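You operate a simulated robot arm through the tools that you are given. There is no shell and no other tool.

The job below is to be done with a simulated robot arm. You get a single attempt, and the scene is never put back.

TASK
Shut the bath down and lay both docked tubes on the grey board.
Fine: orange heat knob on 20, pump and power off before a tube comes out.
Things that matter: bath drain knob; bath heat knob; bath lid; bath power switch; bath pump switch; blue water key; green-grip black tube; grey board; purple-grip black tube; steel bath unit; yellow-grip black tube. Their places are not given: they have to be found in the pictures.

It is judged by the outcome, as a careful person would: the job done as asked, and still so three seconds after it is handed in. It fails if anything else is knocked over, pushed out of place, dropped, spilled or broken.

THE ROBOT
A 7-joint arm with a fingered hand, fixed in place. Base frame: the origin is on the floor under the middle of its stand, x ahead of it, y to its left, z up. Lengths are in m, angles in rad, forces in N, time in s.
With the tool pointing down near the work surface it reaches from about 0.26 to 0.7 m from the base axis. Its first joint turns from -2.897 to 2.897 rad. Payload 4 kg.
The tool frame sits at the grasp point between the pads (the TCP): z along the fingers, y along the line on which they close. The tips reach 0.026 m beyond it. The gripper opens to 0.156 m; its body begins 0.073 m behind the TCP. The gripper is a hand of 4 fingers: y runs from the thumb to the fingers, the wrist lies at [0, 0, -0.239] in the tool frame, and closing takes about 1.5 s.
Orientation is told as [roll, pitch, yaw] about the base's x, y, z axes, in that order, counted from this pose: with the fingers straight down and closing along the base's y, the tool's x points along the base's -x, its y along +y and its z along -z.

THE INTERFACE
- The arm moves only by the tool servo_tool. Its arguments are lists of equal length, an entry for each row: "delta_pos": the shift along the tool's x, y, z in units of 25 mm (1.0 is 25 mm), a list of three; "dr": the turn, a rotation vector about the tool's x, y, z in units of 6 degrees (1.0 is 6 degrees), a list of three; "grip": the finger opening in m, from 0 to 0.156. In form: {"delta_pos": [[tx, ty, tz], ...], "dr": [[ax, ay, az], ...], "grip": [grip, ...]}. A call has 1 to 20 rows; each row shifts and turns the commanded pose from where the row before left it, along the tool's axes as they then stand. A call with a number of a shift or a turn outside -1 to 1 is refused whole. A row lasts 0.2 s, in which the tool goes at most 0.05 m and 0.15 rad; a call with a longer step from one row to the next is refused whole, and so is a gripper value outside its range. Where a pose cannot be reached the arm comes as near as it can. A force on the tool above 40 N (or 10 N above the force at the start of the call, whichever is more), or a blocked arm, ends the call early, and 0.2 s more pass. The fingers move at their own pace (about 0.072 m/s each) and stop on an object; they squeeze with about 28 N. The grip force told is the motor's: it shows also when the fingers shut on nothing. Time passes only in rows, and 0.2 s behind the last, so rows that do not move let the fingers close. The reply holds the time, the measured pose of the TCP, the force on the tool along the base axes, the opening and the grip force, in the units named above and with some noise, with the torque about the TCP (base axes, N m) and any sound that the robot's microphone picked up, and new pictures: "pictures" is both (left out), scene, wrist or none.
- Cameras (640 x 400 px; columns grow to the right, rows downward): "scene" is fixed at [0.0432, -0.6676, 1.625]; the picture's right is [0.88, -0.48, 0.00], its down [-0.21, -0.38, -0.90] and it looks along [0.43, 0.79, -0.43] (base axes); focal length 348 px, centre (320, 200). "wrist" rides on the gripper at [0.058, -0.058, -0.091] in the tool frame; the picture's right is [0.71, 0.71, 0.00], its down [-0.53, 0.53, -0.67] and it looks along [-0.47, 0.47, 0.74] (tool axes); focal length 265 px, centre (320, 200).
- hand_shape(shape): the hand has 4 fingers and takes this shape, open, in about a second: jaw (thumb against the fingers, like two jaws); tri (thumb and two fingers); tip (a fingertip pinch); poke (one finger out to press); point (the index stretched); flat (the hand flat); cup (the hand cupped); fist (a fist). The gripper value then closes the fingers along that shape, each until it touches; the sizes above hold for jaw. It gives what a move gives, with no picture.
- point_at(camera, pixels): for up to 12 pixels [column, row] of the newest picture of that camera ("zoom" is the newest enlarged one), the place [x, y, z] in the base frame of the surface seen there, good to about 0.003 m, but the place of the scene camera against the robot may be out by one fixed shift of up to 0.025 m in any direction. No time passes.
- zoom(camera, box): a new picture of the part [left, top, right, bottom] of that camera's present view, enlarged. No time passes.
- finish_job(): hands the job in; it is judged then, once.

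Leave the gripper open and the arm clear of the work at the hand-in unless told otherwise.

The tools are called after "Request:" by a JSON object that holds its "name" and its "arguments". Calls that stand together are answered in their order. servo_tool: Moves the arm, as the interface text tells. Its arguments: {"type":"object","properties":{"delta_pos":{"type":"array","items":{"type":"array","items":{"type":"number"}}},"dr":{"type":"array","items":{"type":"array","items":{"type":"number"}}},"grip":{"type":"array","items":{"type":"number"}},"pictures":{"type":"string","enum":["both","scene","wrist","none"]}},"required":["delta_pos","dr","grip"]} The other tools are called the same way: hand_shape (shape) gives the hand a shape; point_at (camera, pixels) gives the place of the surface under pixels of a picture; zoom (camera, box) takes an enlarged picture of a part of a camera's view; finish_job () hands the job in.

At the start:

```text
clock: 0.0
tcp_pos: [0.3975, 0.1025, 1.2133]
orientation: [-0.001, -0.001, 0.001]
ft_force: [-0.7, 0.0, -0.1]
torque: [0.0, 0.03, 0.02]
grip_width: 0.1556
gripper_force: 0.0
shape: jaw
```

scene: 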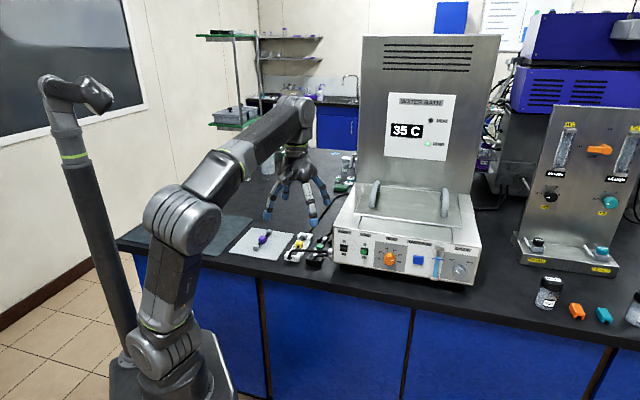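
wrist: 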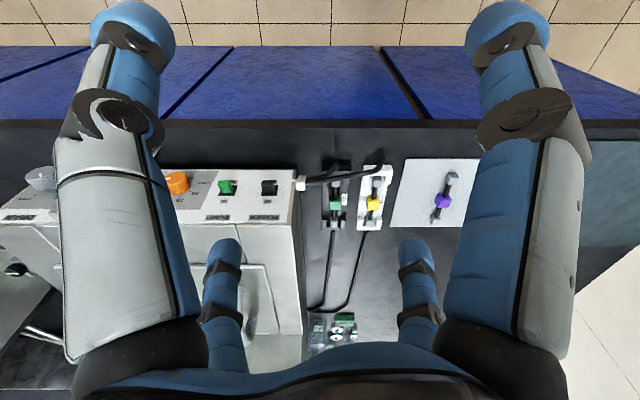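

I see the water bath with a panel (switches, orange heat knob, blue key, grey drain knob), two docked tubes (green and yellow grip) left of it, and a purple-grip tube on a grey/white board. I will zoom in to read the details.

Request:
{"name": "zoom", "arguments": {"camera": "scene", "box": [320, 180, 500, 295]}}

Request:
{"name": "zoom", "arguments": {"camera": "scene", "box": [210, 190, 350, 280]}}

Request:
{"name": "zoom", "arguments": {"camera": "wrist", "box": [150, 130, 500, 350]}}

```text
3.48 times, centred on (410, 238) of scene
```

zoom: 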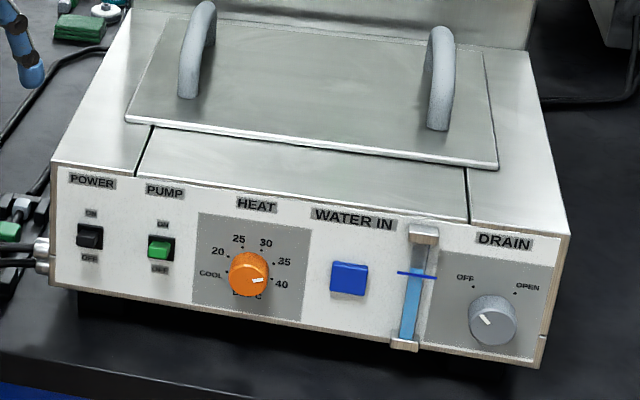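

```text
4.44 times, centred on (280, 235) of scene
```

zoom: 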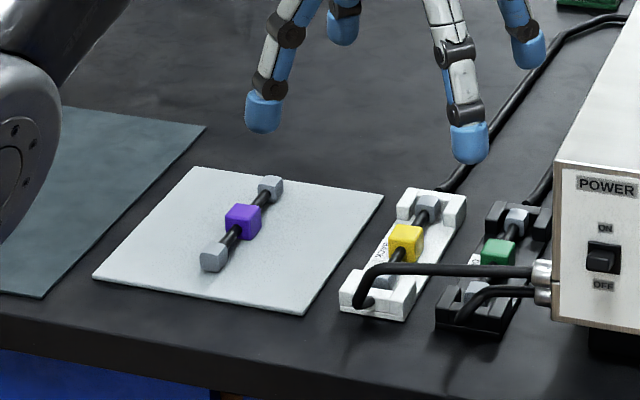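

```text
1.82 times, centred on (325, 240) of wrist
```

zoom: 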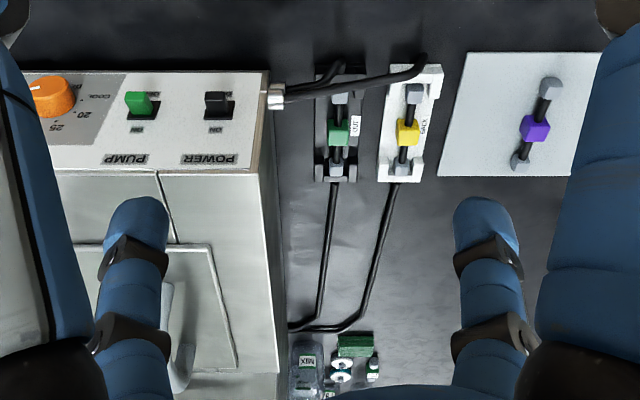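

The latest zoom shows switch rockers, knob and docks. I'll read places for wrist pixels: power switch (268,186), pump (226,187), heat knob (177,181), green grip (335,203), yellow grip (374,203), purple grip (443,201), board corners, and similar points in the scene view to find the scene camera's shift.

Request:
{"name": "point_at", "arguments": {"camera": "wrist", "pixels": [[268, 186], [226, 187], [177, 181], [335, 203], [374, 203], [443, 201], [406, 160], [392, 225], [478, 160], [293, 222], [335, 183], [374, 181]]}}

Request:
{"name": "point_at", "arguments": {"camera": "scene", "pixels": [[343, 248], [364, 252], [390, 259], [418, 261], [458, 271], [319, 236], [299, 234], [263, 238], [252, 228], [294, 234], [231, 252], [276, 260]]}}

```text
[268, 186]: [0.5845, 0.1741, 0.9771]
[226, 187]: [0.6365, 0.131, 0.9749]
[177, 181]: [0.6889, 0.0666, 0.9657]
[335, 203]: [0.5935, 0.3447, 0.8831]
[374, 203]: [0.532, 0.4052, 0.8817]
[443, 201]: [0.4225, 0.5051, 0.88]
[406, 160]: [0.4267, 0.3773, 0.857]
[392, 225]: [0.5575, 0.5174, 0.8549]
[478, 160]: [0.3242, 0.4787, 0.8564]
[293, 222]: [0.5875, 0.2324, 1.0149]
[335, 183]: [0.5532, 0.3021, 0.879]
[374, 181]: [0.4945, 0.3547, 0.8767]
```

```text
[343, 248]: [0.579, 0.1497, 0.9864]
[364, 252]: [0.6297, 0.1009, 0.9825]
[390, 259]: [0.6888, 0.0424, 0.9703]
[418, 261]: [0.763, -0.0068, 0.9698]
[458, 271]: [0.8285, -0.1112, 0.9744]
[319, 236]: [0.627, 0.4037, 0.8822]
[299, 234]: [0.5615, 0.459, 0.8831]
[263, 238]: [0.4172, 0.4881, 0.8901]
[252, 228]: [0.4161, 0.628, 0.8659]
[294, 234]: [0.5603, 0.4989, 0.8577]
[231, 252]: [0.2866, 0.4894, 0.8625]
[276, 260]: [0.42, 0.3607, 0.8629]
```

Comparing the purple grip and board corner in both views, the scene camera reads about (-0.006, -0.02, +0.008) off. The bench runs at 45° to the base axes. I zoom tighter on the heat knob, the switches, and the docks.

Request:
{"name": "zoom", "arguments": {"camera": "scene", "box": [370, 235, 418, 265]}}

Request:
{"name": "zoom", "arguments": {"camera": "scene", "box": [330, 228, 378, 258]}}

Request:
{"name": "zoom", "arguments": {"camera": "scene", "box": [280, 225, 344, 265]}}

Request:
{"name": "zoom", "arguments": {"camera": "wrist", "box": [300, 150, 412, 240]}}

Request:
{"name": "zoom", "arguments": {"camera": "wrist", "box": [160, 160, 300, 240]}}

```text
13.33 times, centred on (394, 250) of scene
```

zoom: 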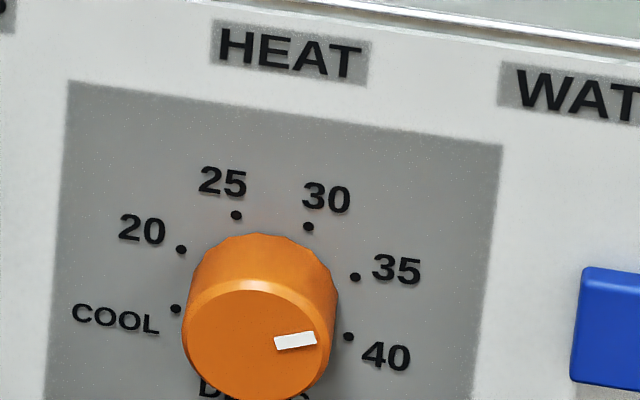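

```text
13.33 times, centred on (354, 243) of scene
```

zoom: 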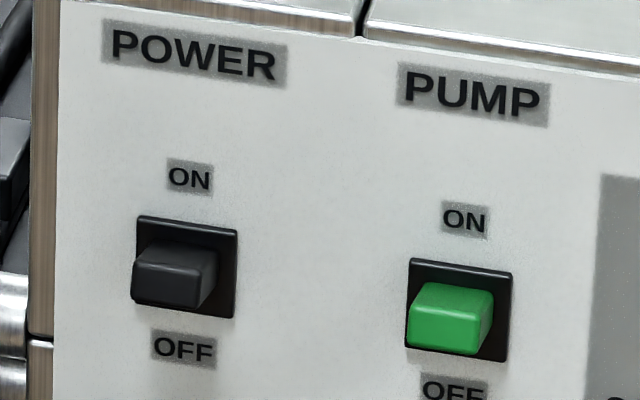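

```text
10.00 times, centred on (312, 245) of scene
```

zoom: 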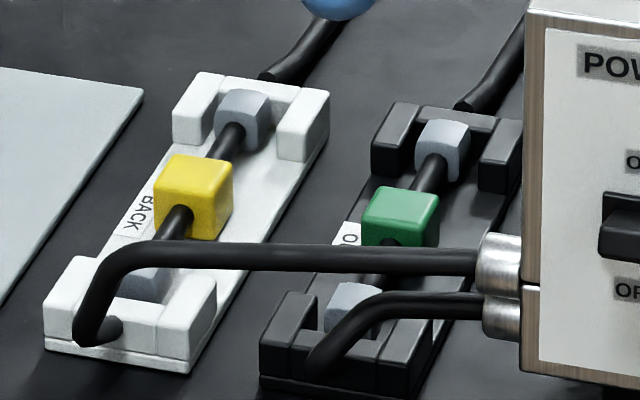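

```text
4.44 times, centred on (356, 195) of wrist
```

zoom: 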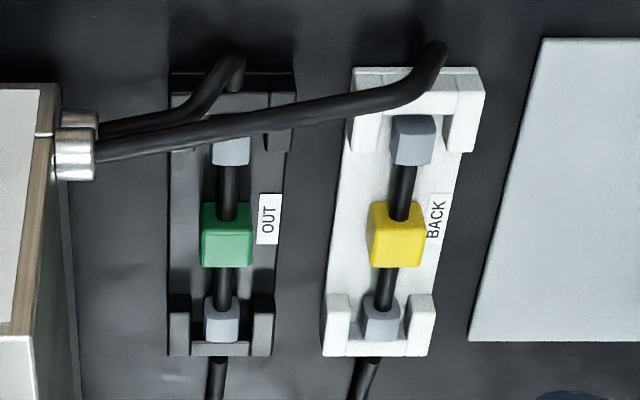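

```text
4.57 times, centred on (230, 200) of wrist
```

zoom: 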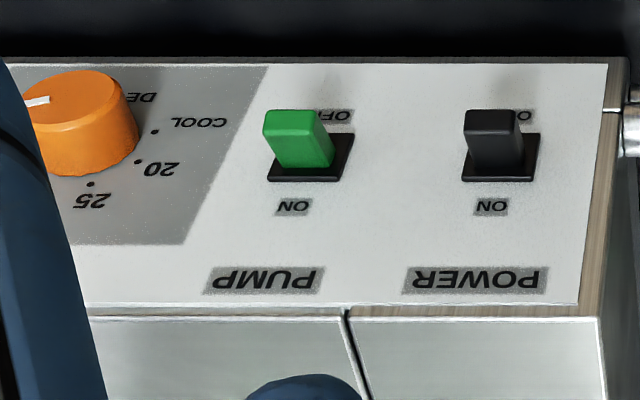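

The yellow-side hose seems to cross over the green dock's front. I read 3D places of the hose, the tube caps, the dock walls (wrist view) to see how they clear each other.

Request:
{"name": "point_at", "arguments": {"camera": "zoom", "pixels": [[293, 145], [295, 175], [500, 140], [498, 172], [100, 280], [590, 280], [100, 190], [590, 190], [340, 80], [560, 80], [340, 360], [560, 360]]}}

Request:
{"name": "point_at", "arguments": {"camera": "wrist", "pixels": [[336, 177], [318, 181], [352, 174], [374, 169], [383, 161], [336, 184], [334, 222], [335, 168], [377, 181], [370, 222], [335, 200], [374, 200]]}}

Request:
{"name": "zoom", "arguments": {"camera": "wrist", "box": [300, 150, 412, 240]}}

```text
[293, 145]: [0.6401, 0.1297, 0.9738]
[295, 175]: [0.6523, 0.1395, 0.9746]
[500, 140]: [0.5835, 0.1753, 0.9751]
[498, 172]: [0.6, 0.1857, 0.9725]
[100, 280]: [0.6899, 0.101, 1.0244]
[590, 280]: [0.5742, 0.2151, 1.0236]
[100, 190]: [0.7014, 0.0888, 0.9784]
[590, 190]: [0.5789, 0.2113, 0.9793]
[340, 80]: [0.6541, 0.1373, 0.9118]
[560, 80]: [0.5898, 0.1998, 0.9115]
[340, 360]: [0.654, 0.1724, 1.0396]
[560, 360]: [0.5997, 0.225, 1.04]
```

```text
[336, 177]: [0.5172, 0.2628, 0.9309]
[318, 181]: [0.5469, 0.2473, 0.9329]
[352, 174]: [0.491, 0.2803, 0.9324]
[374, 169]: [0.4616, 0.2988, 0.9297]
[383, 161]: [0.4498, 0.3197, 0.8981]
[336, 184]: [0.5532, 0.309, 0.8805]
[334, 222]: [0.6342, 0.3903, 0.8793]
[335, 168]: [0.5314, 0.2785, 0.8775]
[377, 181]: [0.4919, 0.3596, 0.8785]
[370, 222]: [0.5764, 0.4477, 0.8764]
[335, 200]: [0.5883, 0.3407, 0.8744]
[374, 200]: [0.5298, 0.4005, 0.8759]
```

```text
4.44 times, centred on (356, 195) of wrist
```

zoom: 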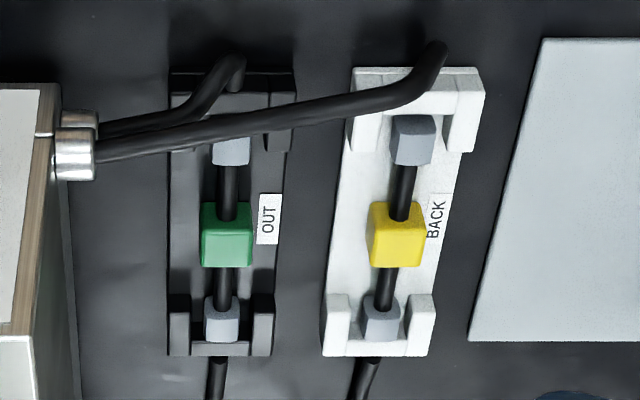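

Heights: block tops ~0.881, board ~0.857, and the crossing hose lies at the front (u≈0.55 along the bench depth), clear of the green tube's near cap (u≈0.61). Before planning I test the hand in free air: close the jaw to 0.03 in place and look.

Request:
{"name": "servo_tool", "arguments": {"delta_pos": [[0, 0, 0], [0, 0, 0], [0, 0, 0], [0, 0, 0], [0, 0, 0], [0, 0, 0], [0, 0, 0], [0, 0, 0]], "dr": [[0, 0, 0], [0, 0, 0], [0, 0, 0], [0, 0, 0], [0, 0, 0], [0, 0, 0], [0, 0, 0], [0, 0, 0]], "grip": [0.03, 0.03, 0.03, 0.03, 0.03, 0.03, 0.03, 0.03]}}

```text
clock: 1.8
tcp_pos: [0.395, 0.1032, 1.214]
orientation: [-0.001, 0.0, 0.0]
ft_force: [-0.2, 0.4, -0.8]
torque: [0.0, 0.0, -0.01]
grip_width: 0.0303
gripper_force: 0.0
shape: jaw
```

scene: 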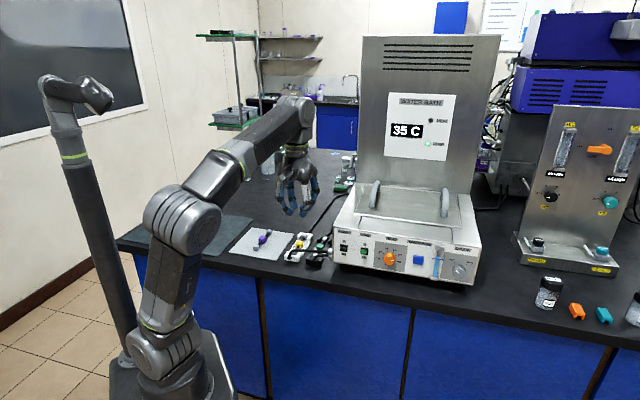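
wrist: 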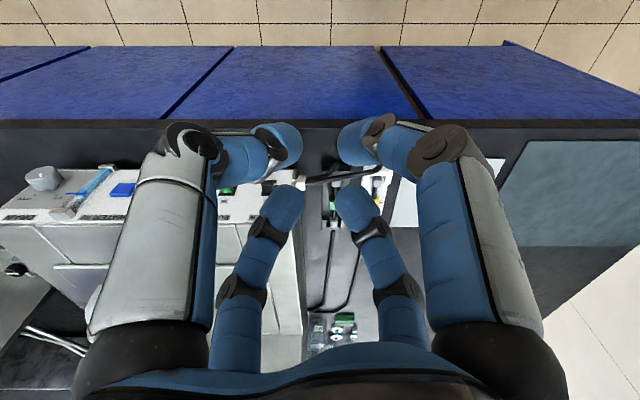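

In jaw all four fingers close around the centre (roughly a cross in tool axes). That suits the knob. I'll look at the fingertip pinch shape for tubes: set "tip", view open.

Request:
{"name": "hand_shape", "arguments": {"shape": "tip"}}

Request:
{"name": "servo_tool", "arguments": {"delta_pos": [[0, 0, 0]], "dr": [[0, 0, 0]], "grip": [0.156]}}

Request:
{"name": "zoom", "arguments": {"camera": "scene", "box": [240, 80, 368, 220]}}

Request:
{"name": "servo_tool", "arguments": {"delta_pos": [[0, 0, 0], [0, 0, 0], [0, 0, 0], [0, 0, 0], [0, 0, 0], [0, 0, 0], [0, 0, 0], [0, 0, 0]], "dr": [[0, 0, 0], [0, 0, 0], [0, 0, 0], [0, 0, 0], [0, 0, 0], [0, 0, 0], [0, 0, 0], [0, 0, 0]], "grip": [0.03, 0.03, 0.03, 0.03, 0.03, 0.03, 0.03, 0.03]}}

Request:
{"name": "zoom", "arguments": {"camera": "scene", "box": [240, 80, 368, 220]}}

```text
clock: 2.7
tcp_pos: [0.397, 0.1023, 1.2141]
orientation: [0.0, 0.0, 0.0]
ft_force: [0.2, 0.3, 1.1]
torque: [-0.01, 0.0, 0.0]
grip_width: 0.1557
gripper_force: 0.0
shape: tip
```

```text
clock: 3.1
tcp_pos: [0.3963, 0.1033, 1.214]
orientation: [0.0, -0.001, 0.001]
ft_force: [-0.2, -0.7, 0.0]
torque: [0.02, -0.01, -0.01]
grip_width: 0.1558
gripper_force: 0.2
shape: tip
```

scene: 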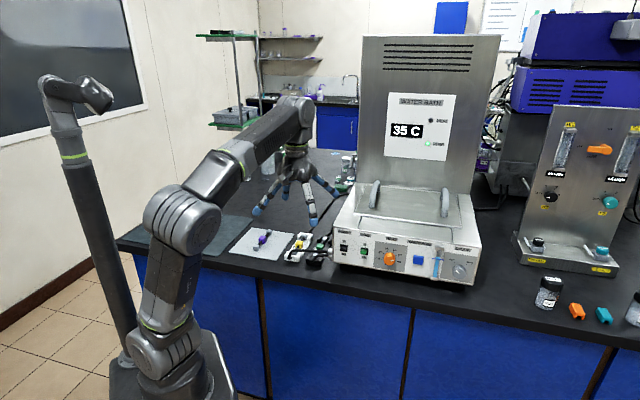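
wrist: 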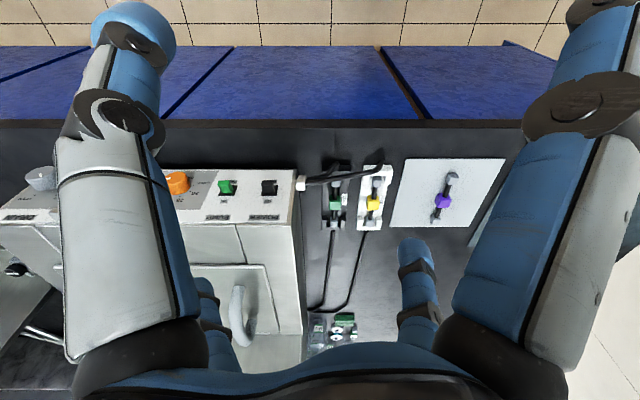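

```text
2.86 times, centred on (304, 150) of scene
```

zoom: 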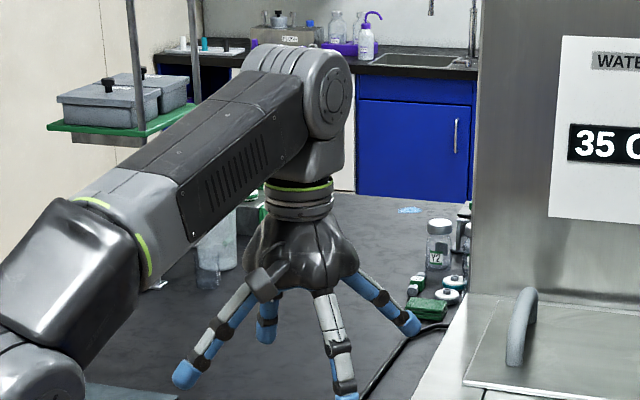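

```text
clock: 4.9
tcp_pos: [0.3961, 0.1038, 1.2144]
orientation: [0.001, 0.0, 0.0]
ft_force: [-0.4, 0.5, 0.3]
torque: [0.01, -0.04, -0.02]
grip_width: 0.03
gripper_force: 0.2
shape: tip
```

scene: 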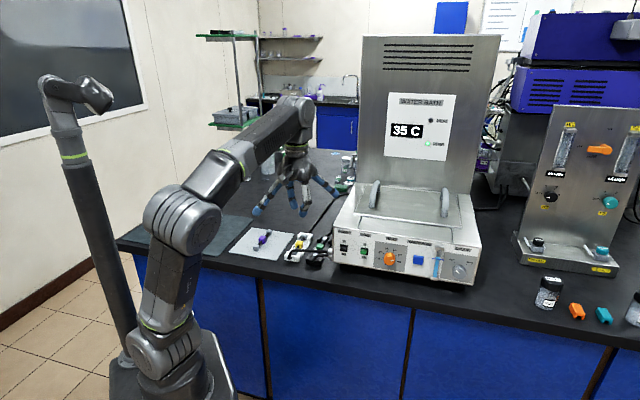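
wrist: 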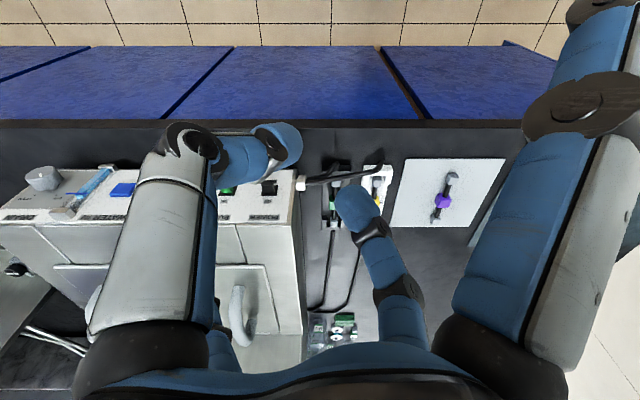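

```text
2.86 times, centred on (304, 150) of scene
```

zoom: 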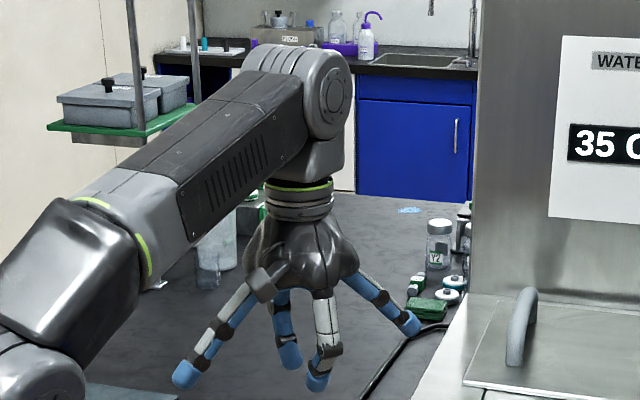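

In "tip" the thumb and the opposite finger pinch while the two side fingers stay splayed. I measure how high the splayed fingertips sit: zoom pixels (185,373), (412,322), and the pinch tips (317,378), (290,358).

Request:
{"name": "point_at", "arguments": {"camera": "zoom", "pixels": [[185, 373], [412, 322], [317, 378], [290, 358], [205, 345], [320, 300]]}}

Request:
{"name": "hand_shape", "arguments": {"shape": "tri"}}

Request:
{"name": "servo_tool", "arguments": {"delta_pos": [[0, 0, 0], [0, 0, 0], [0, 0, 0], [0, 0, 0], [0, 0, 0], [0, 0, 0], [0, 0, 0], [0, 0, 0]], "dr": [[0, 0, 0], [0, 0, 0], [0, 0, 0], [0, 0, 0], [0, 0, 0], [0, 0, 0], [0, 0, 0], [0, 0, 0]], "grip": [0.03, 0.03, 0.03, 0.03, 0.03, 0.03, 0.03, 0.03]}}

Request:
{"name": "hand_shape", "arguments": {"shape": "poke"}}

Request:
{"name": "servo_tool", "arguments": {"delta_pos": [[0, 0, 0]], "dr": [[0, 0, 0]], "grip": [0.156]}}

Request:
{"name": "zoom", "arguments": {"camera": "scene", "box": [240, 80, 368, 220]}}

```text
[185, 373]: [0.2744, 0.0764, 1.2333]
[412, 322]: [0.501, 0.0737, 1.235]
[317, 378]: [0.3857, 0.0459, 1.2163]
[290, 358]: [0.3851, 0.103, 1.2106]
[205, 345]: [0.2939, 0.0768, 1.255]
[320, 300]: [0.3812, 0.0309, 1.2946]
```

```text
clock: 5.8
tcp_pos: [0.3964, 0.1035, 1.2144]
orientation: [0.0, 0.001, -0.001]
ft_force: [-0.1, 0.2, -0.3]
torque: [-0.04, 0.0, 0.01]
grip_width: 0.156
gripper_force: 0.1
shape: tri
```

```text
clock: 7.6
tcp_pos: [0.3958, 0.1025, 1.2136]
orientation: [0.001, -0.001, 0.0]
ft_force: [-0.9, 0.0, -0.4]
torque: [0.03, -0.03, -0.02]
grip_width: 0.0304
gripper_force: 0.2
shape: tri
```

scene: 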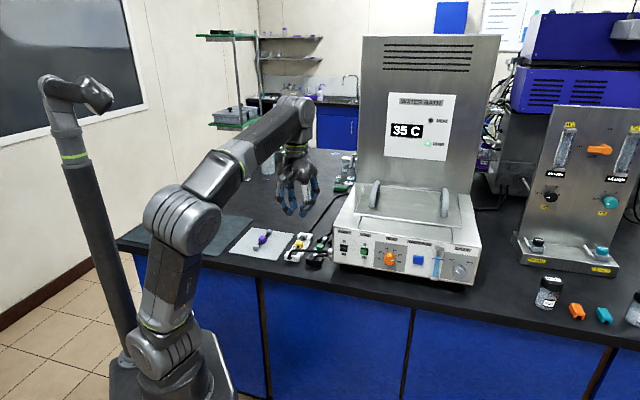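
wrist: 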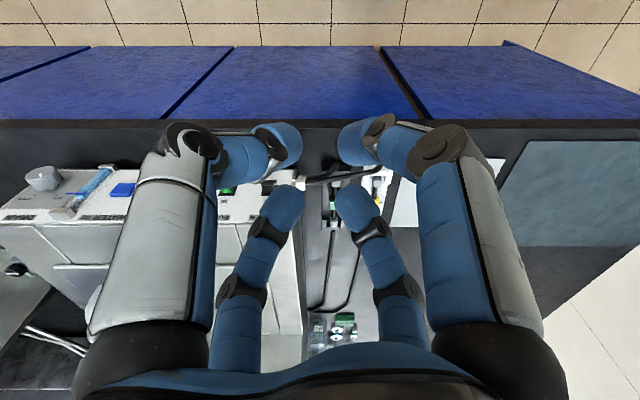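

```text
clock: 8.5
tcp_pos: [0.3952, 0.1035, 1.2147]
orientation: [0.0, 0.0, 0.0]
ft_force: [0.3, -0.3, -0.3]
torque: [0.03, 0.02, -0.01]
grip_width: 0.0
gripper_force: 0.1
shape: poke
```

```text
clock: 8.9
tcp_pos: [0.3961, 0.1022, 1.2142]
orientation: [0.0, 0.001, 0.001]
ft_force: [0.6, 0.7, -0.6]
torque: [0.01, 0.02, 0.03]
grip_width: 0.0001
gripper_force: 0.1
shape: poke
```

scene: 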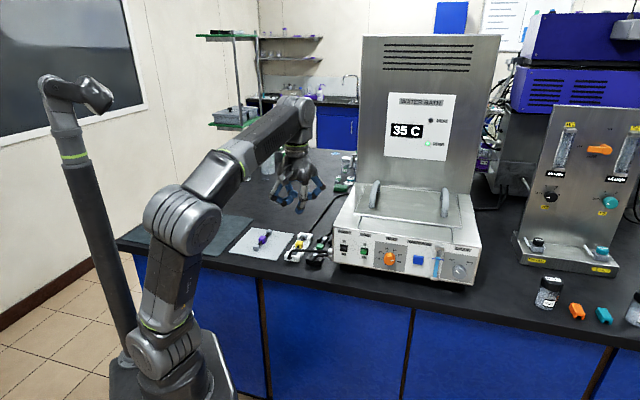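
wrist: 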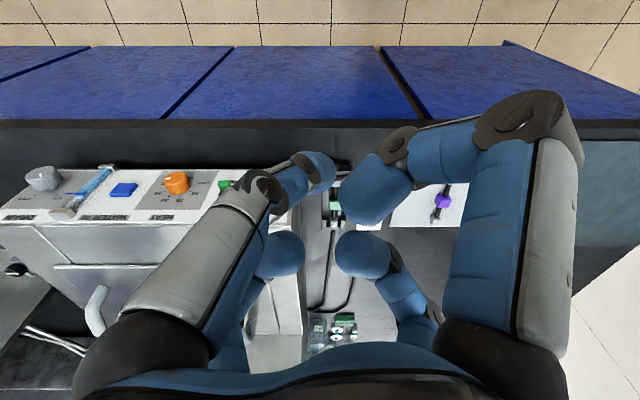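

```text
2.86 times, centred on (304, 150) of scene
```

zoom: 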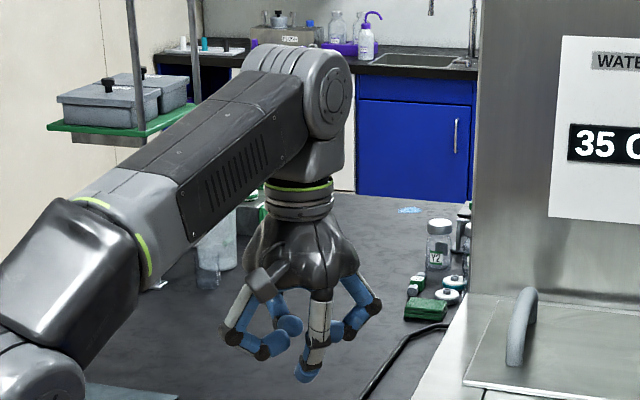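

Poke extends the thumb, others folded. The panel reads as vertical (u≈0.559). I zoom much tighter on both switches in both cameras to read the lever position.

Request:
{"name": "zoom", "arguments": {"camera": "scene", "box": [336, 238, 352, 258]}}

Request:
{"name": "point_at", "arguments": {"camera": "zoom", "pixels": [[320, 200], [260, 200], [300, 250], [300, 120], [350, 150], [320, 60], [320, 340], [280, 180]]}}

Request:
{"name": "zoom", "arguments": {"camera": "scene", "box": [356, 241, 372, 261]}}

Request:
{"name": "point_at", "arguments": {"camera": "zoom", "pixels": [[320, 200], [260, 200], [300, 250], [300, 120], [350, 150], [320, 60], [320, 340], [280, 180]]}}

Request:
{"name": "zoom", "arguments": {"camera": "scene", "box": [376, 244, 404, 268]}}

```text
16.00 times, centred on (344, 248) of scene
```

zoom: 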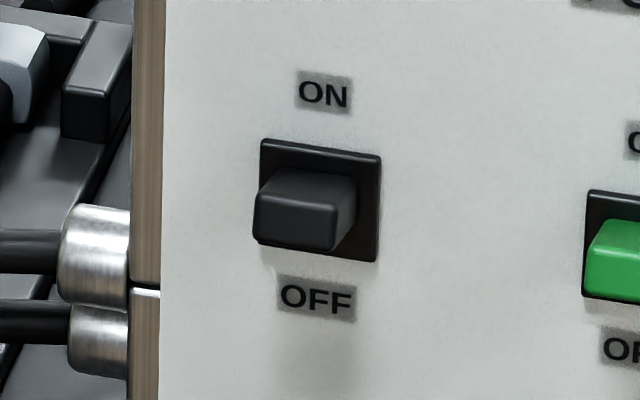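

```text
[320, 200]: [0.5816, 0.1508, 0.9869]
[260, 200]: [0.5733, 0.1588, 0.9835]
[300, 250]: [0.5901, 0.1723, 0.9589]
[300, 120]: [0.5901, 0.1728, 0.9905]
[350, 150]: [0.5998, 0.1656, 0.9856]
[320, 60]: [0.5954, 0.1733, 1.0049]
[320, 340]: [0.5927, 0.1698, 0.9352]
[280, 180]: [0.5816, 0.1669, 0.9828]
```

```text
16.00 times, centred on (364, 251) of scene
```

zoom: 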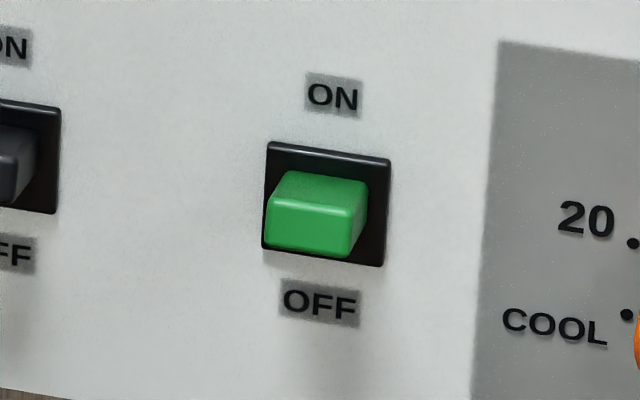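

```text
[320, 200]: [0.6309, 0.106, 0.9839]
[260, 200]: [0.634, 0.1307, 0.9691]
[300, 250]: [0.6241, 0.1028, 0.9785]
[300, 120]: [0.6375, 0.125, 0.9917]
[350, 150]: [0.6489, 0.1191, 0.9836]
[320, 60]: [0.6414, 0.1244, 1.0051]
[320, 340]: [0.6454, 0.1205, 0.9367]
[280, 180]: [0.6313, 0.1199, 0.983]
```

```text
16.00 times, centred on (390, 256) of scene
```

zoom: 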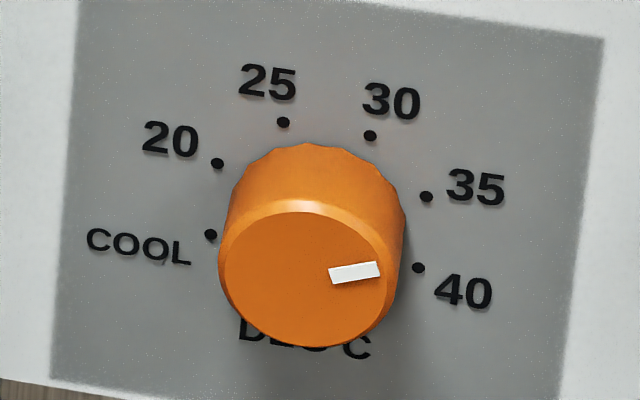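

The levers stick out ~24 mm and are tilted up (ON); each needs its tip pushed down. The heat knob's white mark points near 38–40; it needs to point at the dot of 20. I measure the poke fingertip position now.

Request:
{"name": "zoom", "arguments": {"camera": "scene", "box": [272, 150, 336, 220]}}

Request:
{"name": "point_at", "arguments": {"camera": "wrist", "pixels": [[320, 170], [312, 160], [325, 182], [300, 170], [370, 200], [365, 255], [280, 255]]}}

```text
5.71 times, centred on (304, 185) of scene
```

zoom: 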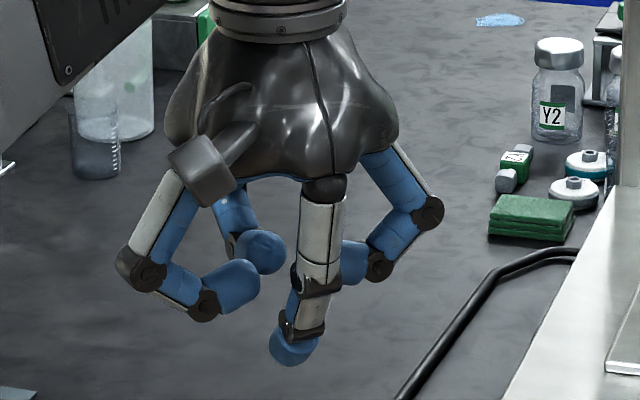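

```text
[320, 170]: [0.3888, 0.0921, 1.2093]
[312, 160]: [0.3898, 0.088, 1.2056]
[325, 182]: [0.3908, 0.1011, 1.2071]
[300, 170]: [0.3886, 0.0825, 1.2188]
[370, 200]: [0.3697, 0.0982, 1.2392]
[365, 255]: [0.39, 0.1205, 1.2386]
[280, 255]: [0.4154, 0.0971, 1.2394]
```

The poke tip lies near the TCP; good. Now I compute the knob geometry: read dots COOL (211,234), 20 (217,163), 25 (283,122), 30 (370,135), 35 (427,196), 40 (418,268) and the white mark ends in a fresh knob zoom.

Request:
{"name": "zoom", "arguments": {"camera": "scene", "box": [376, 244, 404, 268]}}

Request:
{"name": "point_at", "arguments": {"camera": "zoom", "pixels": [[211, 234], [217, 163], [283, 122], [370, 135], [427, 196], [418, 268], [335, 276], [376, 269], [250, 240], [290, 335], [375, 310], [310, 220]]}}

```text
16.00 times, centred on (390, 256) of scene
```

zoom: 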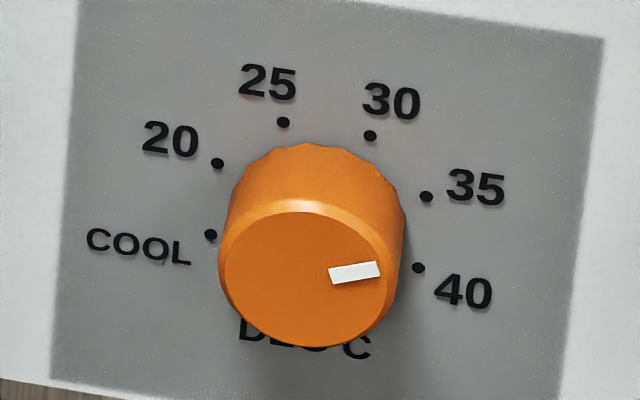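

```text
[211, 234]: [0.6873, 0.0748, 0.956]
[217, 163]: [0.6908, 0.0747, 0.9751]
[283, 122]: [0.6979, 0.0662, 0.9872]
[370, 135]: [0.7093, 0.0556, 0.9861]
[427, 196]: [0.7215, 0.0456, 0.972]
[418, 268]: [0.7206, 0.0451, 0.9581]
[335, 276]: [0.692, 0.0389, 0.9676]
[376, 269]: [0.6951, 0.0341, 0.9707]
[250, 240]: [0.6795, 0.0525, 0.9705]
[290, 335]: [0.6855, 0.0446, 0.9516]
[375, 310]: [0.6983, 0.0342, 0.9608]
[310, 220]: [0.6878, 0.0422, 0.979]
```

Dots fit a circle about v≈0.446, z≈0.957 (robot-corrected); the mark is at about 25° (35), and 20 is at about 155°, so the knob must turn about 130° counter-clockwise as seen from the front. I set jaw and move the tool in front of the panel, then turn it horizontal.

Request:
{"name": "hand_shape", "arguments": {"shape": "jaw"}}

Request:
{"name": "servo_tool", "arguments": {"delta_pos": [[-0.907, -0.544, 0.284], [-0.907, -0.544, 0.284], [-0.907, -0.544, 0.284], [-0.907, -0.544, 0.284], [-0.907, -0.544, 0.284], [-0.907, -0.544, 0.284], [-0.907, -0.544, 0.284], [-0.907, -0.544, 0.284], [-0.907, -0.544, 0.284]], "dr": [[0, 0, 0], [0, 0, 0], [0, 0, 0], [0, 0, 0], [0, 0, 0], [0, 0, 0], [0, 0, 0], [0, 0, 0], [0, 0, 0]], "grip": [0.1, 0.1, 0.1, 0.1, 0.1, 0.1, 0.1, 0.1, 0.1], "pictures": "none"}}

Request:
{"name": "servo_tool", "arguments": {"delta_pos": [[0, 0, 0], [0, 0, 0], [0, 0, 0], [0, 0, 0], [0, 0, 0], [0, 0, 0], [0, 0, 0], [0, 0, 0], [0, 0, 0], [0, 0, 0], [0, 0, 0]], "dr": [[-1, -1, 0], [-1, -1, 0], [-1, -1, 0], [-1, -1, 0], [-1, -1, 0], [-1, -1, 0], [-1, -1, 0], [-1, -1, 0], [-1, -1, 0], [-1, -1, 0], [-0.607, -0.607, 0]], "grip": [0.1, 0.1, 0.1, 0.1, 0.1, 0.1, 0.1, 0.1, 0.1, 0.1, 0.1]}}

```text
clock: 9.8
tcp_pos: [0.3966, 0.103, 1.2144]
orientation: [0.0, 0.0, -0.001]
ft_force: [0.1, 0.0, 0.0]
torque: [-0.02, -0.01, -0.04]
grip_width: 0.156
gripper_force: 0.0
shape: jaw
```

```text
clock: 11.8
tcp_pos: [0.5995, -0.0211, 1.1497]
orientation: [-0.001, -0.002, 0.0]
ft_force: [-0.2, 0.3, 0.0]
torque: [0.02, 0.0, 0.0]
grip_width: 0.1005
gripper_force: 0.0
shape: jaw
```

```text
clock: 14.2
tcp_pos: [0.6024, -0.0202, 1.1502]
orientation: [1.572, -0.785, -0.788]
ft_force: [-0.2, -0.1, 0.0]
torque: [0.02, -0.03, 0.02]
grip_width: 0.1004
gripper_force: 0.0
shape: jaw
```

scene: 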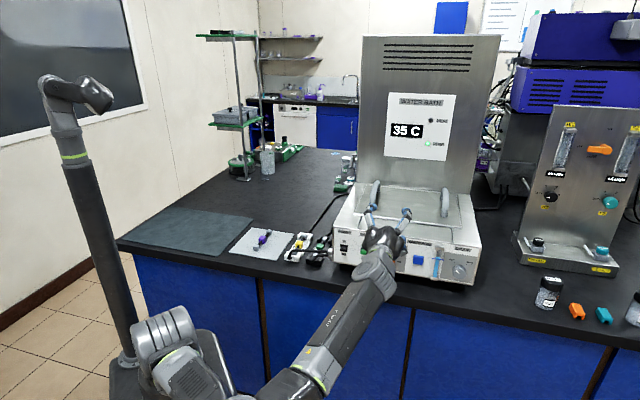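
wrist: 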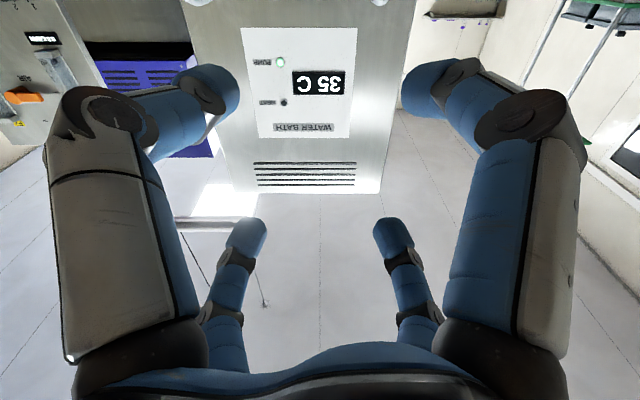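

The tool is horizontal, facing the panel at 45° bench yaw. Next I lower it in front of the knob (v≈0.445, z≈0.957), keeping ~0.08 m clear of the knob.

Request:
{"name": "servo_tool", "arguments": {"delta_pos": [[0.664, -0.701, 0.1], [0.664, -0.701, 0.1], [0.664, -0.701, 0.1], [0.664, -0.701, 0.1], [0.664, -0.701, 0.1], [0.664, -0.701, 0.1], [0.664, -0.701, 0.1], [0.664, -0.701, 0.1]], "dr": [[0, 0, 0], [0, 0, 0], [0, 0, 0], [0, 0, 0], [0, 0, 0], [0, 0, 0], [0, 0, 0], [0, 0, 0]], "grip": [0.1, 0.1, 0.1, 0.1, 0.1, 0.1, 0.1, 0.1]}}

```text
clock: 16.0
tcp_pos: [0.6019, 0.0481, 1.0657]
orientation: [1.538, -0.786, -0.766]
ft_force: [0.3, -0.1, -1.1]
torque: [0.01, 0.03, 0.02]
grip_width: 0.1003
gripper_force: 0.2
shape: jaw
out of reach, approached as far as the arm can: row 2, 3, 4, 5, 6, 7, 8
```

scene: 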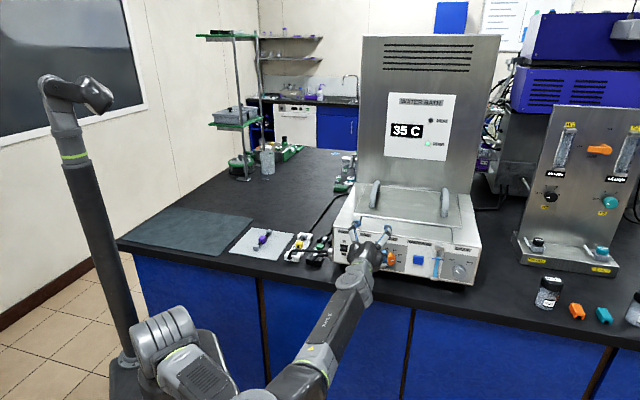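
wrist: 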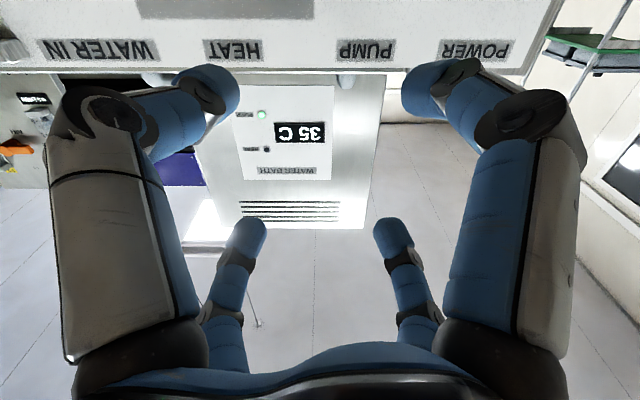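

The arm came short: TCP stopped at u≈0.46, v≈0.39, z≈1.066, so some joint limit is hit. I read the arm's link places from the scene view to understand its configuration.

Request:
{"name": "point_at", "arguments": {"camera": "scene", "pixels": [[160, 330], [190, 365], [215, 360], [255, 395], [295, 380], [315, 352], [345, 300], [365, 270], [380, 250], [65, 100], [110, 300], [235, 385]]}}

Request:
{"name": "zoom", "arguments": {"camera": "scene", "box": [100, 200, 420, 400]}}

```text
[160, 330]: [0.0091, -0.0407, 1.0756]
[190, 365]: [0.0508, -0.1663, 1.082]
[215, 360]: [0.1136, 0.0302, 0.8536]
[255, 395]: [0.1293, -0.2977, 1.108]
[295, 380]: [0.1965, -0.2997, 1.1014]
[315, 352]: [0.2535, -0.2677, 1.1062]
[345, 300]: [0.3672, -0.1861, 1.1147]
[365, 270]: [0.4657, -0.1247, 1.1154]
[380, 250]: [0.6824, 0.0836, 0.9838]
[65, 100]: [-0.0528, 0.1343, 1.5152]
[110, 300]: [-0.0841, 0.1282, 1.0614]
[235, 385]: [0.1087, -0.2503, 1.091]
```

```text
2.00 times, centred on (260, 300) of scene
```

zoom: 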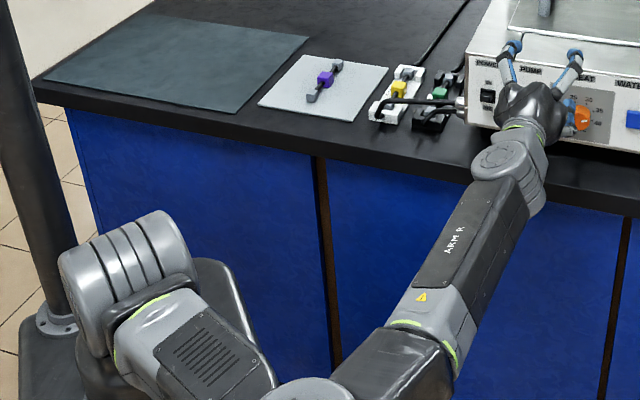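

The arm has swung its elbow sideways into a flat configuration, which limits it. I'll go back up, return the tool to vertical, and re-tilt along another rotation (with a roll of +90° about the tool axis) that should keep the elbow up.

Request:
{"name": "servo_tool", "arguments": {"delta_pos": [[-0.8, 0.8, 0], [-0.8, 0.8, 0], [-0.8, 0.8, 0], [-0.4, 0.4, -0.5], [0, 0, -0.5]], "dr": [[0, 0, 0], [0, 0, 0], [0, 0, 0], [0, 0, 0], [0, 0, 0]], "grip": [0.1, 0.1, 0.1, 0.1, 0.1], "pictures": "none"}}

Request:
{"name": "servo_tool", "arguments": {"delta_pos": [[0, 0, 0], [0, 0, 0], [0, 0, 0], [0, 0, 0], [0, 0, 0], [0, 0, 0], [0, 0, 0], [0, 0, 0], [0, 0, 0], [0, 0, 0], [0, 0, 0]], "dr": [[1, 1, 0], [1, 1, 0], [1, 1, 0], [1, 1, 0], [1, 1, 0], [1, 1, 0], [1, 1, 0], [1, 1, 0], [1, 1, 0], [1, 1, 0], [0.607, 0.607, 0]], "grip": [0.1, 0.1, 0.1, 0.1, 0.1, 0.1, 0.1, 0.1, 0.1, 0.1, 0.1], "pictures": "scene"}}

```text
clock: 17.2
tcp_pos: [0.5848, 0.0311, 1.1651]
orientation: [1.569, -0.785, -0.783]
ft_force: [-0.3, 0.4, 0.5]
torque: [0.0, -0.01, -0.02]
grip_width: 0.1004
gripper_force: 0.1
shape: jaw
```

```text
clock: 19.6
tcp_pos: [0.582, 0.0296, 1.1623]
orientation: [0.0, 0.001, 0.001]
ft_force: [0.6, -0.1, -0.3]
torque: [0.05, 0.0, 0.0]
grip_width: 0.1003
gripper_force: 0.1
shape: jaw
```

scene: 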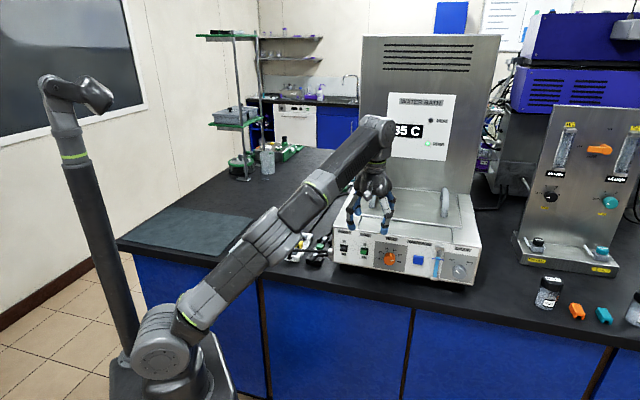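

Back to vertical with the elbow up. Now I tilt along the 120° combined rotation (axis tool (-0.816, 0, 0.577)) in 17 rows.

Request:
{"name": "servo_tool", "arguments": {"delta_pos": [[0, 0, 0], [0, 0, 0], [0, 0, 0], [0, 0, 0], [0, 0, 0], [0, 0, 0], [0, 0, 0], [0, 0, 0], [0, 0, 0], [0, 0, 0], [0, 0, 0], [0, 0, 0], [0, 0, 0], [0, 0, 0], [0, 0, 0], [0, 0, 0], [0, 0, 0]], "dr": [[-0.9606, 0, 0.6792], [-0.9606, 0, 0.6792], [-0.9606, 0, 0.6792], [-0.9606, 0, 0.6792], [-0.9606, 0, 0.6792], [-0.9606, 0, 0.6792], [-0.9606, 0, 0.6792], [-0.9606, 0, 0.6792], [-0.9606, 0, 0.6792], [-0.9606, 0, 0.6792], [-0.9606, 0, 0.6792], [-0.9606, 0, 0.6792], [-0.9606, 0, 0.6792], [-0.9606, 0, 0.6792], [-0.9606, 0, 0.6792], [-0.9606, 0, 0.6792], [-0.9606, 0, 0.6792]], "grip": [0.1, 0.1, 0.1, 0.1, 0.1, 0.1, 0.1, 0.1, 0.1, 0.1, 0.1, 0.1, 0.1, 0.1, 0.1, 0.1, 0.1]}}

```text
clock: 23.2
tcp_pos: [0.5844, 0.0292, 1.1645]
orientation: [1.569, 0.787, -0.789]
ft_force: [0.9, 0.8, -0.2]
torque: [-0.04, 0.01, -0.01]
grip_width: 0.1005
gripper_force: 0.1
shape: jaw
```

scene: 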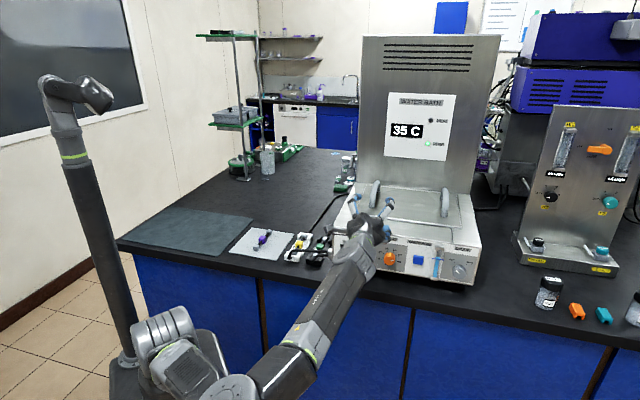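
wrist: 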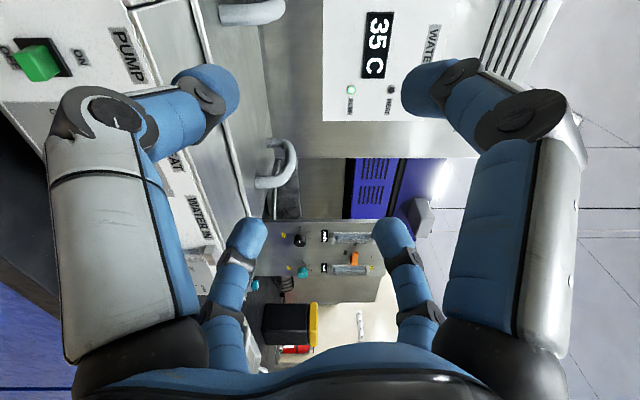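

The roll is now +90°, tool horizontal. I try descending to knob height (dv +0.053, dz −0.2075) and see whether the reach is better.

Request:
{"name": "servo_tool", "arguments": {"delta_pos": [[-0.737, -0.437, 0], [-0.737, -0.437, 0], [-0.737, -0.437, 0], [-0.737, -0.437, 0], [-0.737, -0.437, 0], [-0.737, -0.437, 0], [-0.737, -0.437, 0], [-0.737, -0.437, 0], [-0.737, -0.437, 0], [-0.737, -0.437, 0]], "dr": [[0, 0, 0], [0, 0, 0], [0, 0, 0], [0, 0, 0], [0, 0, 0], [0, 0, 0], [0, 0, 0], [0, 0, 0], [0, 0, 0], [0, 0, 0]], "grip": [0.1, 0.1, 0.1, 0.1, 0.1, 0.1, 0.1, 0.1, 0.1, 0.1]}}

```text
clock: 25.4
tcp_pos: [0.6027, 0.0487, 1.0646]
orientation: [1.536, 0.786, -0.815]
ft_force: [-0.1, -0.6, 0.0]
torque: [-0.02, -0.01, -0.02]
grip_width: 0.1005
gripper_force: 0.1
shape: jaw
out of reach, approached as far as the arm can: row 4, 5, 6, 7, 8, 9, 10
```

scene: 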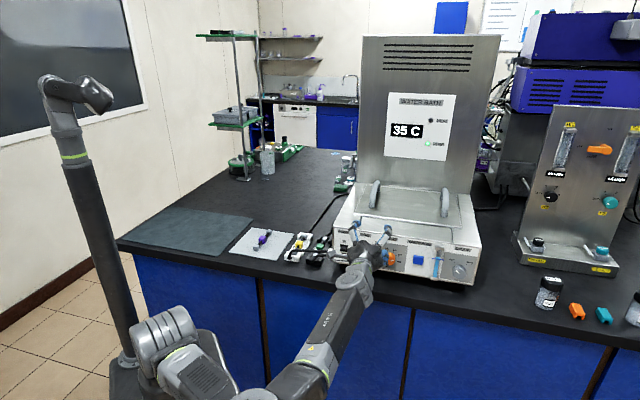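
wrist: 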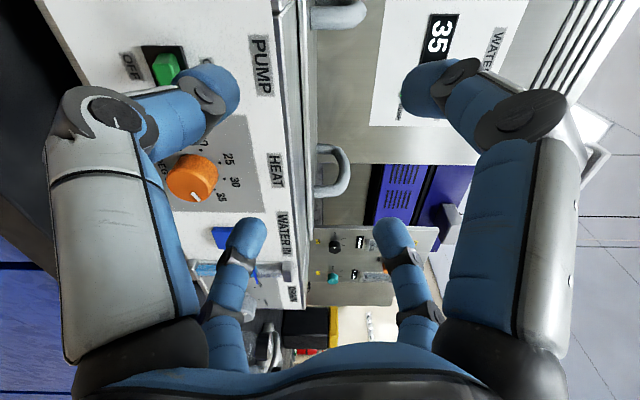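

Same stopping pose, so it's the flat-elbow configuration, not the roll, that limits. I read several points along the upper arm and forearm again to identify the limit.

Request:
{"name": "zoom", "arguments": {"camera": "scene", "box": [100, 250, 400, 400]}}

Request:
{"name": "point_at", "arguments": {"camera": "zoom", "pixels": [[100, 170], [150, 165], [130, 200], [60, 300], [250, 330], [200, 250], [300, 320], [340, 300], [390, 270], [450, 230], [500, 150], [540, 60]]}}

```text
2.13 times, centred on (250, 325) of scene
```

zoom: 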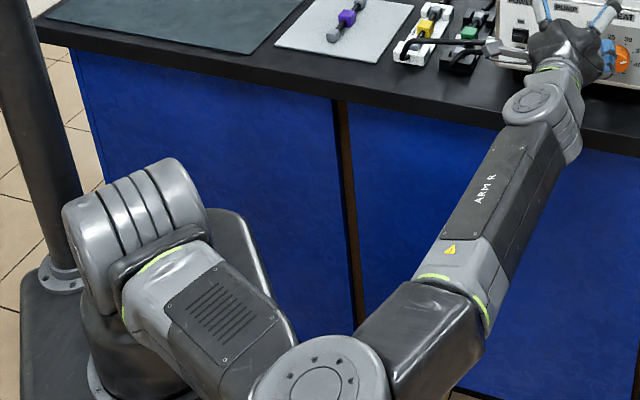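

```text
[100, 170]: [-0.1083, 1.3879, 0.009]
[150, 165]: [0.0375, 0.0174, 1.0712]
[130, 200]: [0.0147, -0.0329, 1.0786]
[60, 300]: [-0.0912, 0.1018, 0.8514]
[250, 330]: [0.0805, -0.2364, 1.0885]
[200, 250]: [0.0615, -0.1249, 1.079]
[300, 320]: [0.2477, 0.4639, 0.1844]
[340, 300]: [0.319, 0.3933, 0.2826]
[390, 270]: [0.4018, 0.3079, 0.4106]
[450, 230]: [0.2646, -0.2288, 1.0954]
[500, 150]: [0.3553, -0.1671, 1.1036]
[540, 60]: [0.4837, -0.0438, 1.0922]
```

Request:
{"name": "point_at", "arguments": {"camera": "zoom", "pixels": [[320, 378], [420, 330], [455, 270], [500, 190], [530, 130], [527, 100], [560, 50], [200, 300], [140, 230], [165, 235]]}}

```text
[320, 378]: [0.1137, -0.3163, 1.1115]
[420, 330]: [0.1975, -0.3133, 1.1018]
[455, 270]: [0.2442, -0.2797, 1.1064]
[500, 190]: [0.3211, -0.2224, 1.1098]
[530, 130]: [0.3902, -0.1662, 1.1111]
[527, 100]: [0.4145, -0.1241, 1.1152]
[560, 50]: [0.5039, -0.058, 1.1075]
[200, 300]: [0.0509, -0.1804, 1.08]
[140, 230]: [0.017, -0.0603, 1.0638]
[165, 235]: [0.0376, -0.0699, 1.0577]
```

The joint geometry shows the forearm and tool almost in line (wrist straight), which is why it sticks. I'll pitch the tool 45° down here, then descend, to pull the elbow up, and flatten the tool later if possible.

Request:
{"name": "servo_tool", "arguments": {"delta_pos": [[0, 0, 0], [0, 0, 0], [0, 0, 0], [0, 0, 0], [0, 0, 0], [0, 0, 0]], "dr": [[0.884, -0.884, 0], [0.884, -0.884, 0], [0.884, -0.884, 0], [0.884, -0.884, 0], [0.884, -0.884, 0], [0.884, -0.884, 0]], "grip": [0.1, 0.1, 0.1, 0.1, 0.1, 0.1]}}

```text
clock: 26.8
tcp_pos: [0.6241, -0.0536, 0.9717]
orientation: [0.629, 0.52, -1.373]
ft_force: [-0.2, -0.4, 0.4]
torque: [0.03, 0.0, 0.05]
grip_width: 0.1007
gripper_force: 0.2
shape: jaw
out of reach, approached as far as the arm can: row 3, 4, 5, 6
```

scene: 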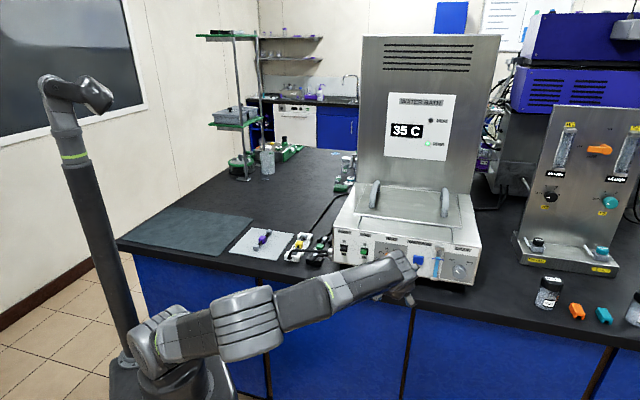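
wrist: 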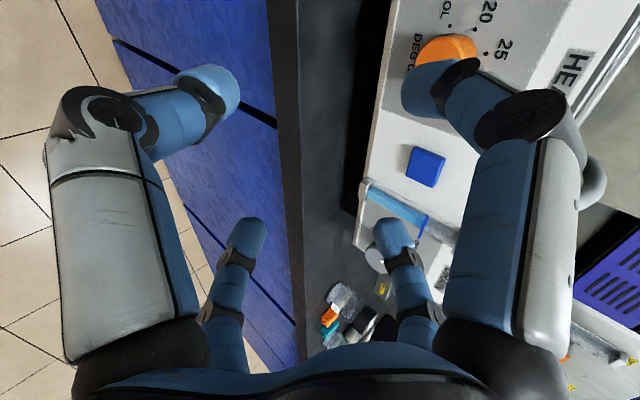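

The arm moved to a new configuration (elbow up) but pose lags. I wait with a few still rows to see where it settles.

Request:
{"name": "servo_tool", "arguments": {"delta_pos": [[0, 0, 0], [0, 0, 0], [0, 0, 0]], "dr": [[0, 0, 0], [0, 0, 0], [0, 0, 0]], "grip": [0.1, 0.1, 0.1]}}

```text
clock: 27.6
tcp_pos: [0.6229, -0.0531, 0.9739]
orientation: [0.632, 0.521, -1.371]
ft_force: [0.3, -0.4, -0.5]
torque: [-0.01, -0.02, 0.02]
grip_width: 0.1003
gripper_force: 0.0
shape: jaw
```

scene: 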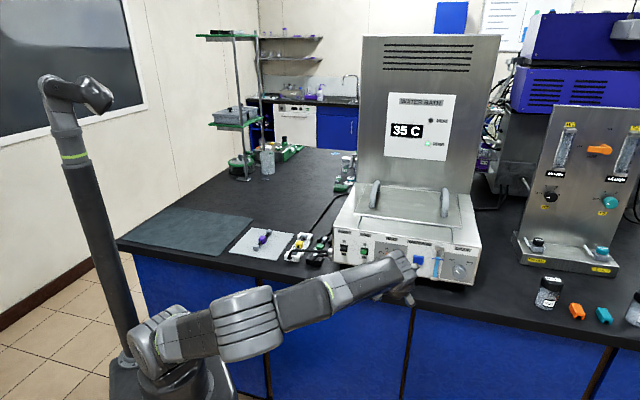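
wrist: 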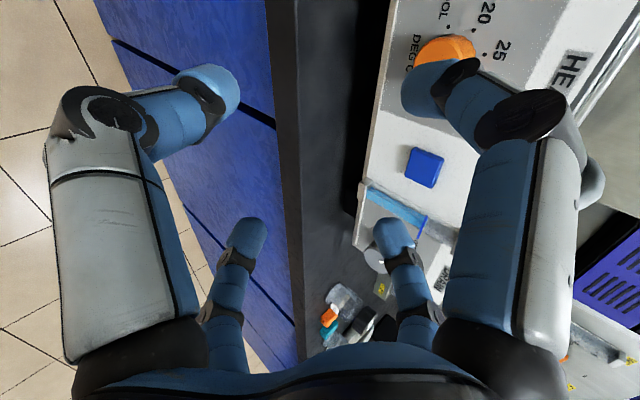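

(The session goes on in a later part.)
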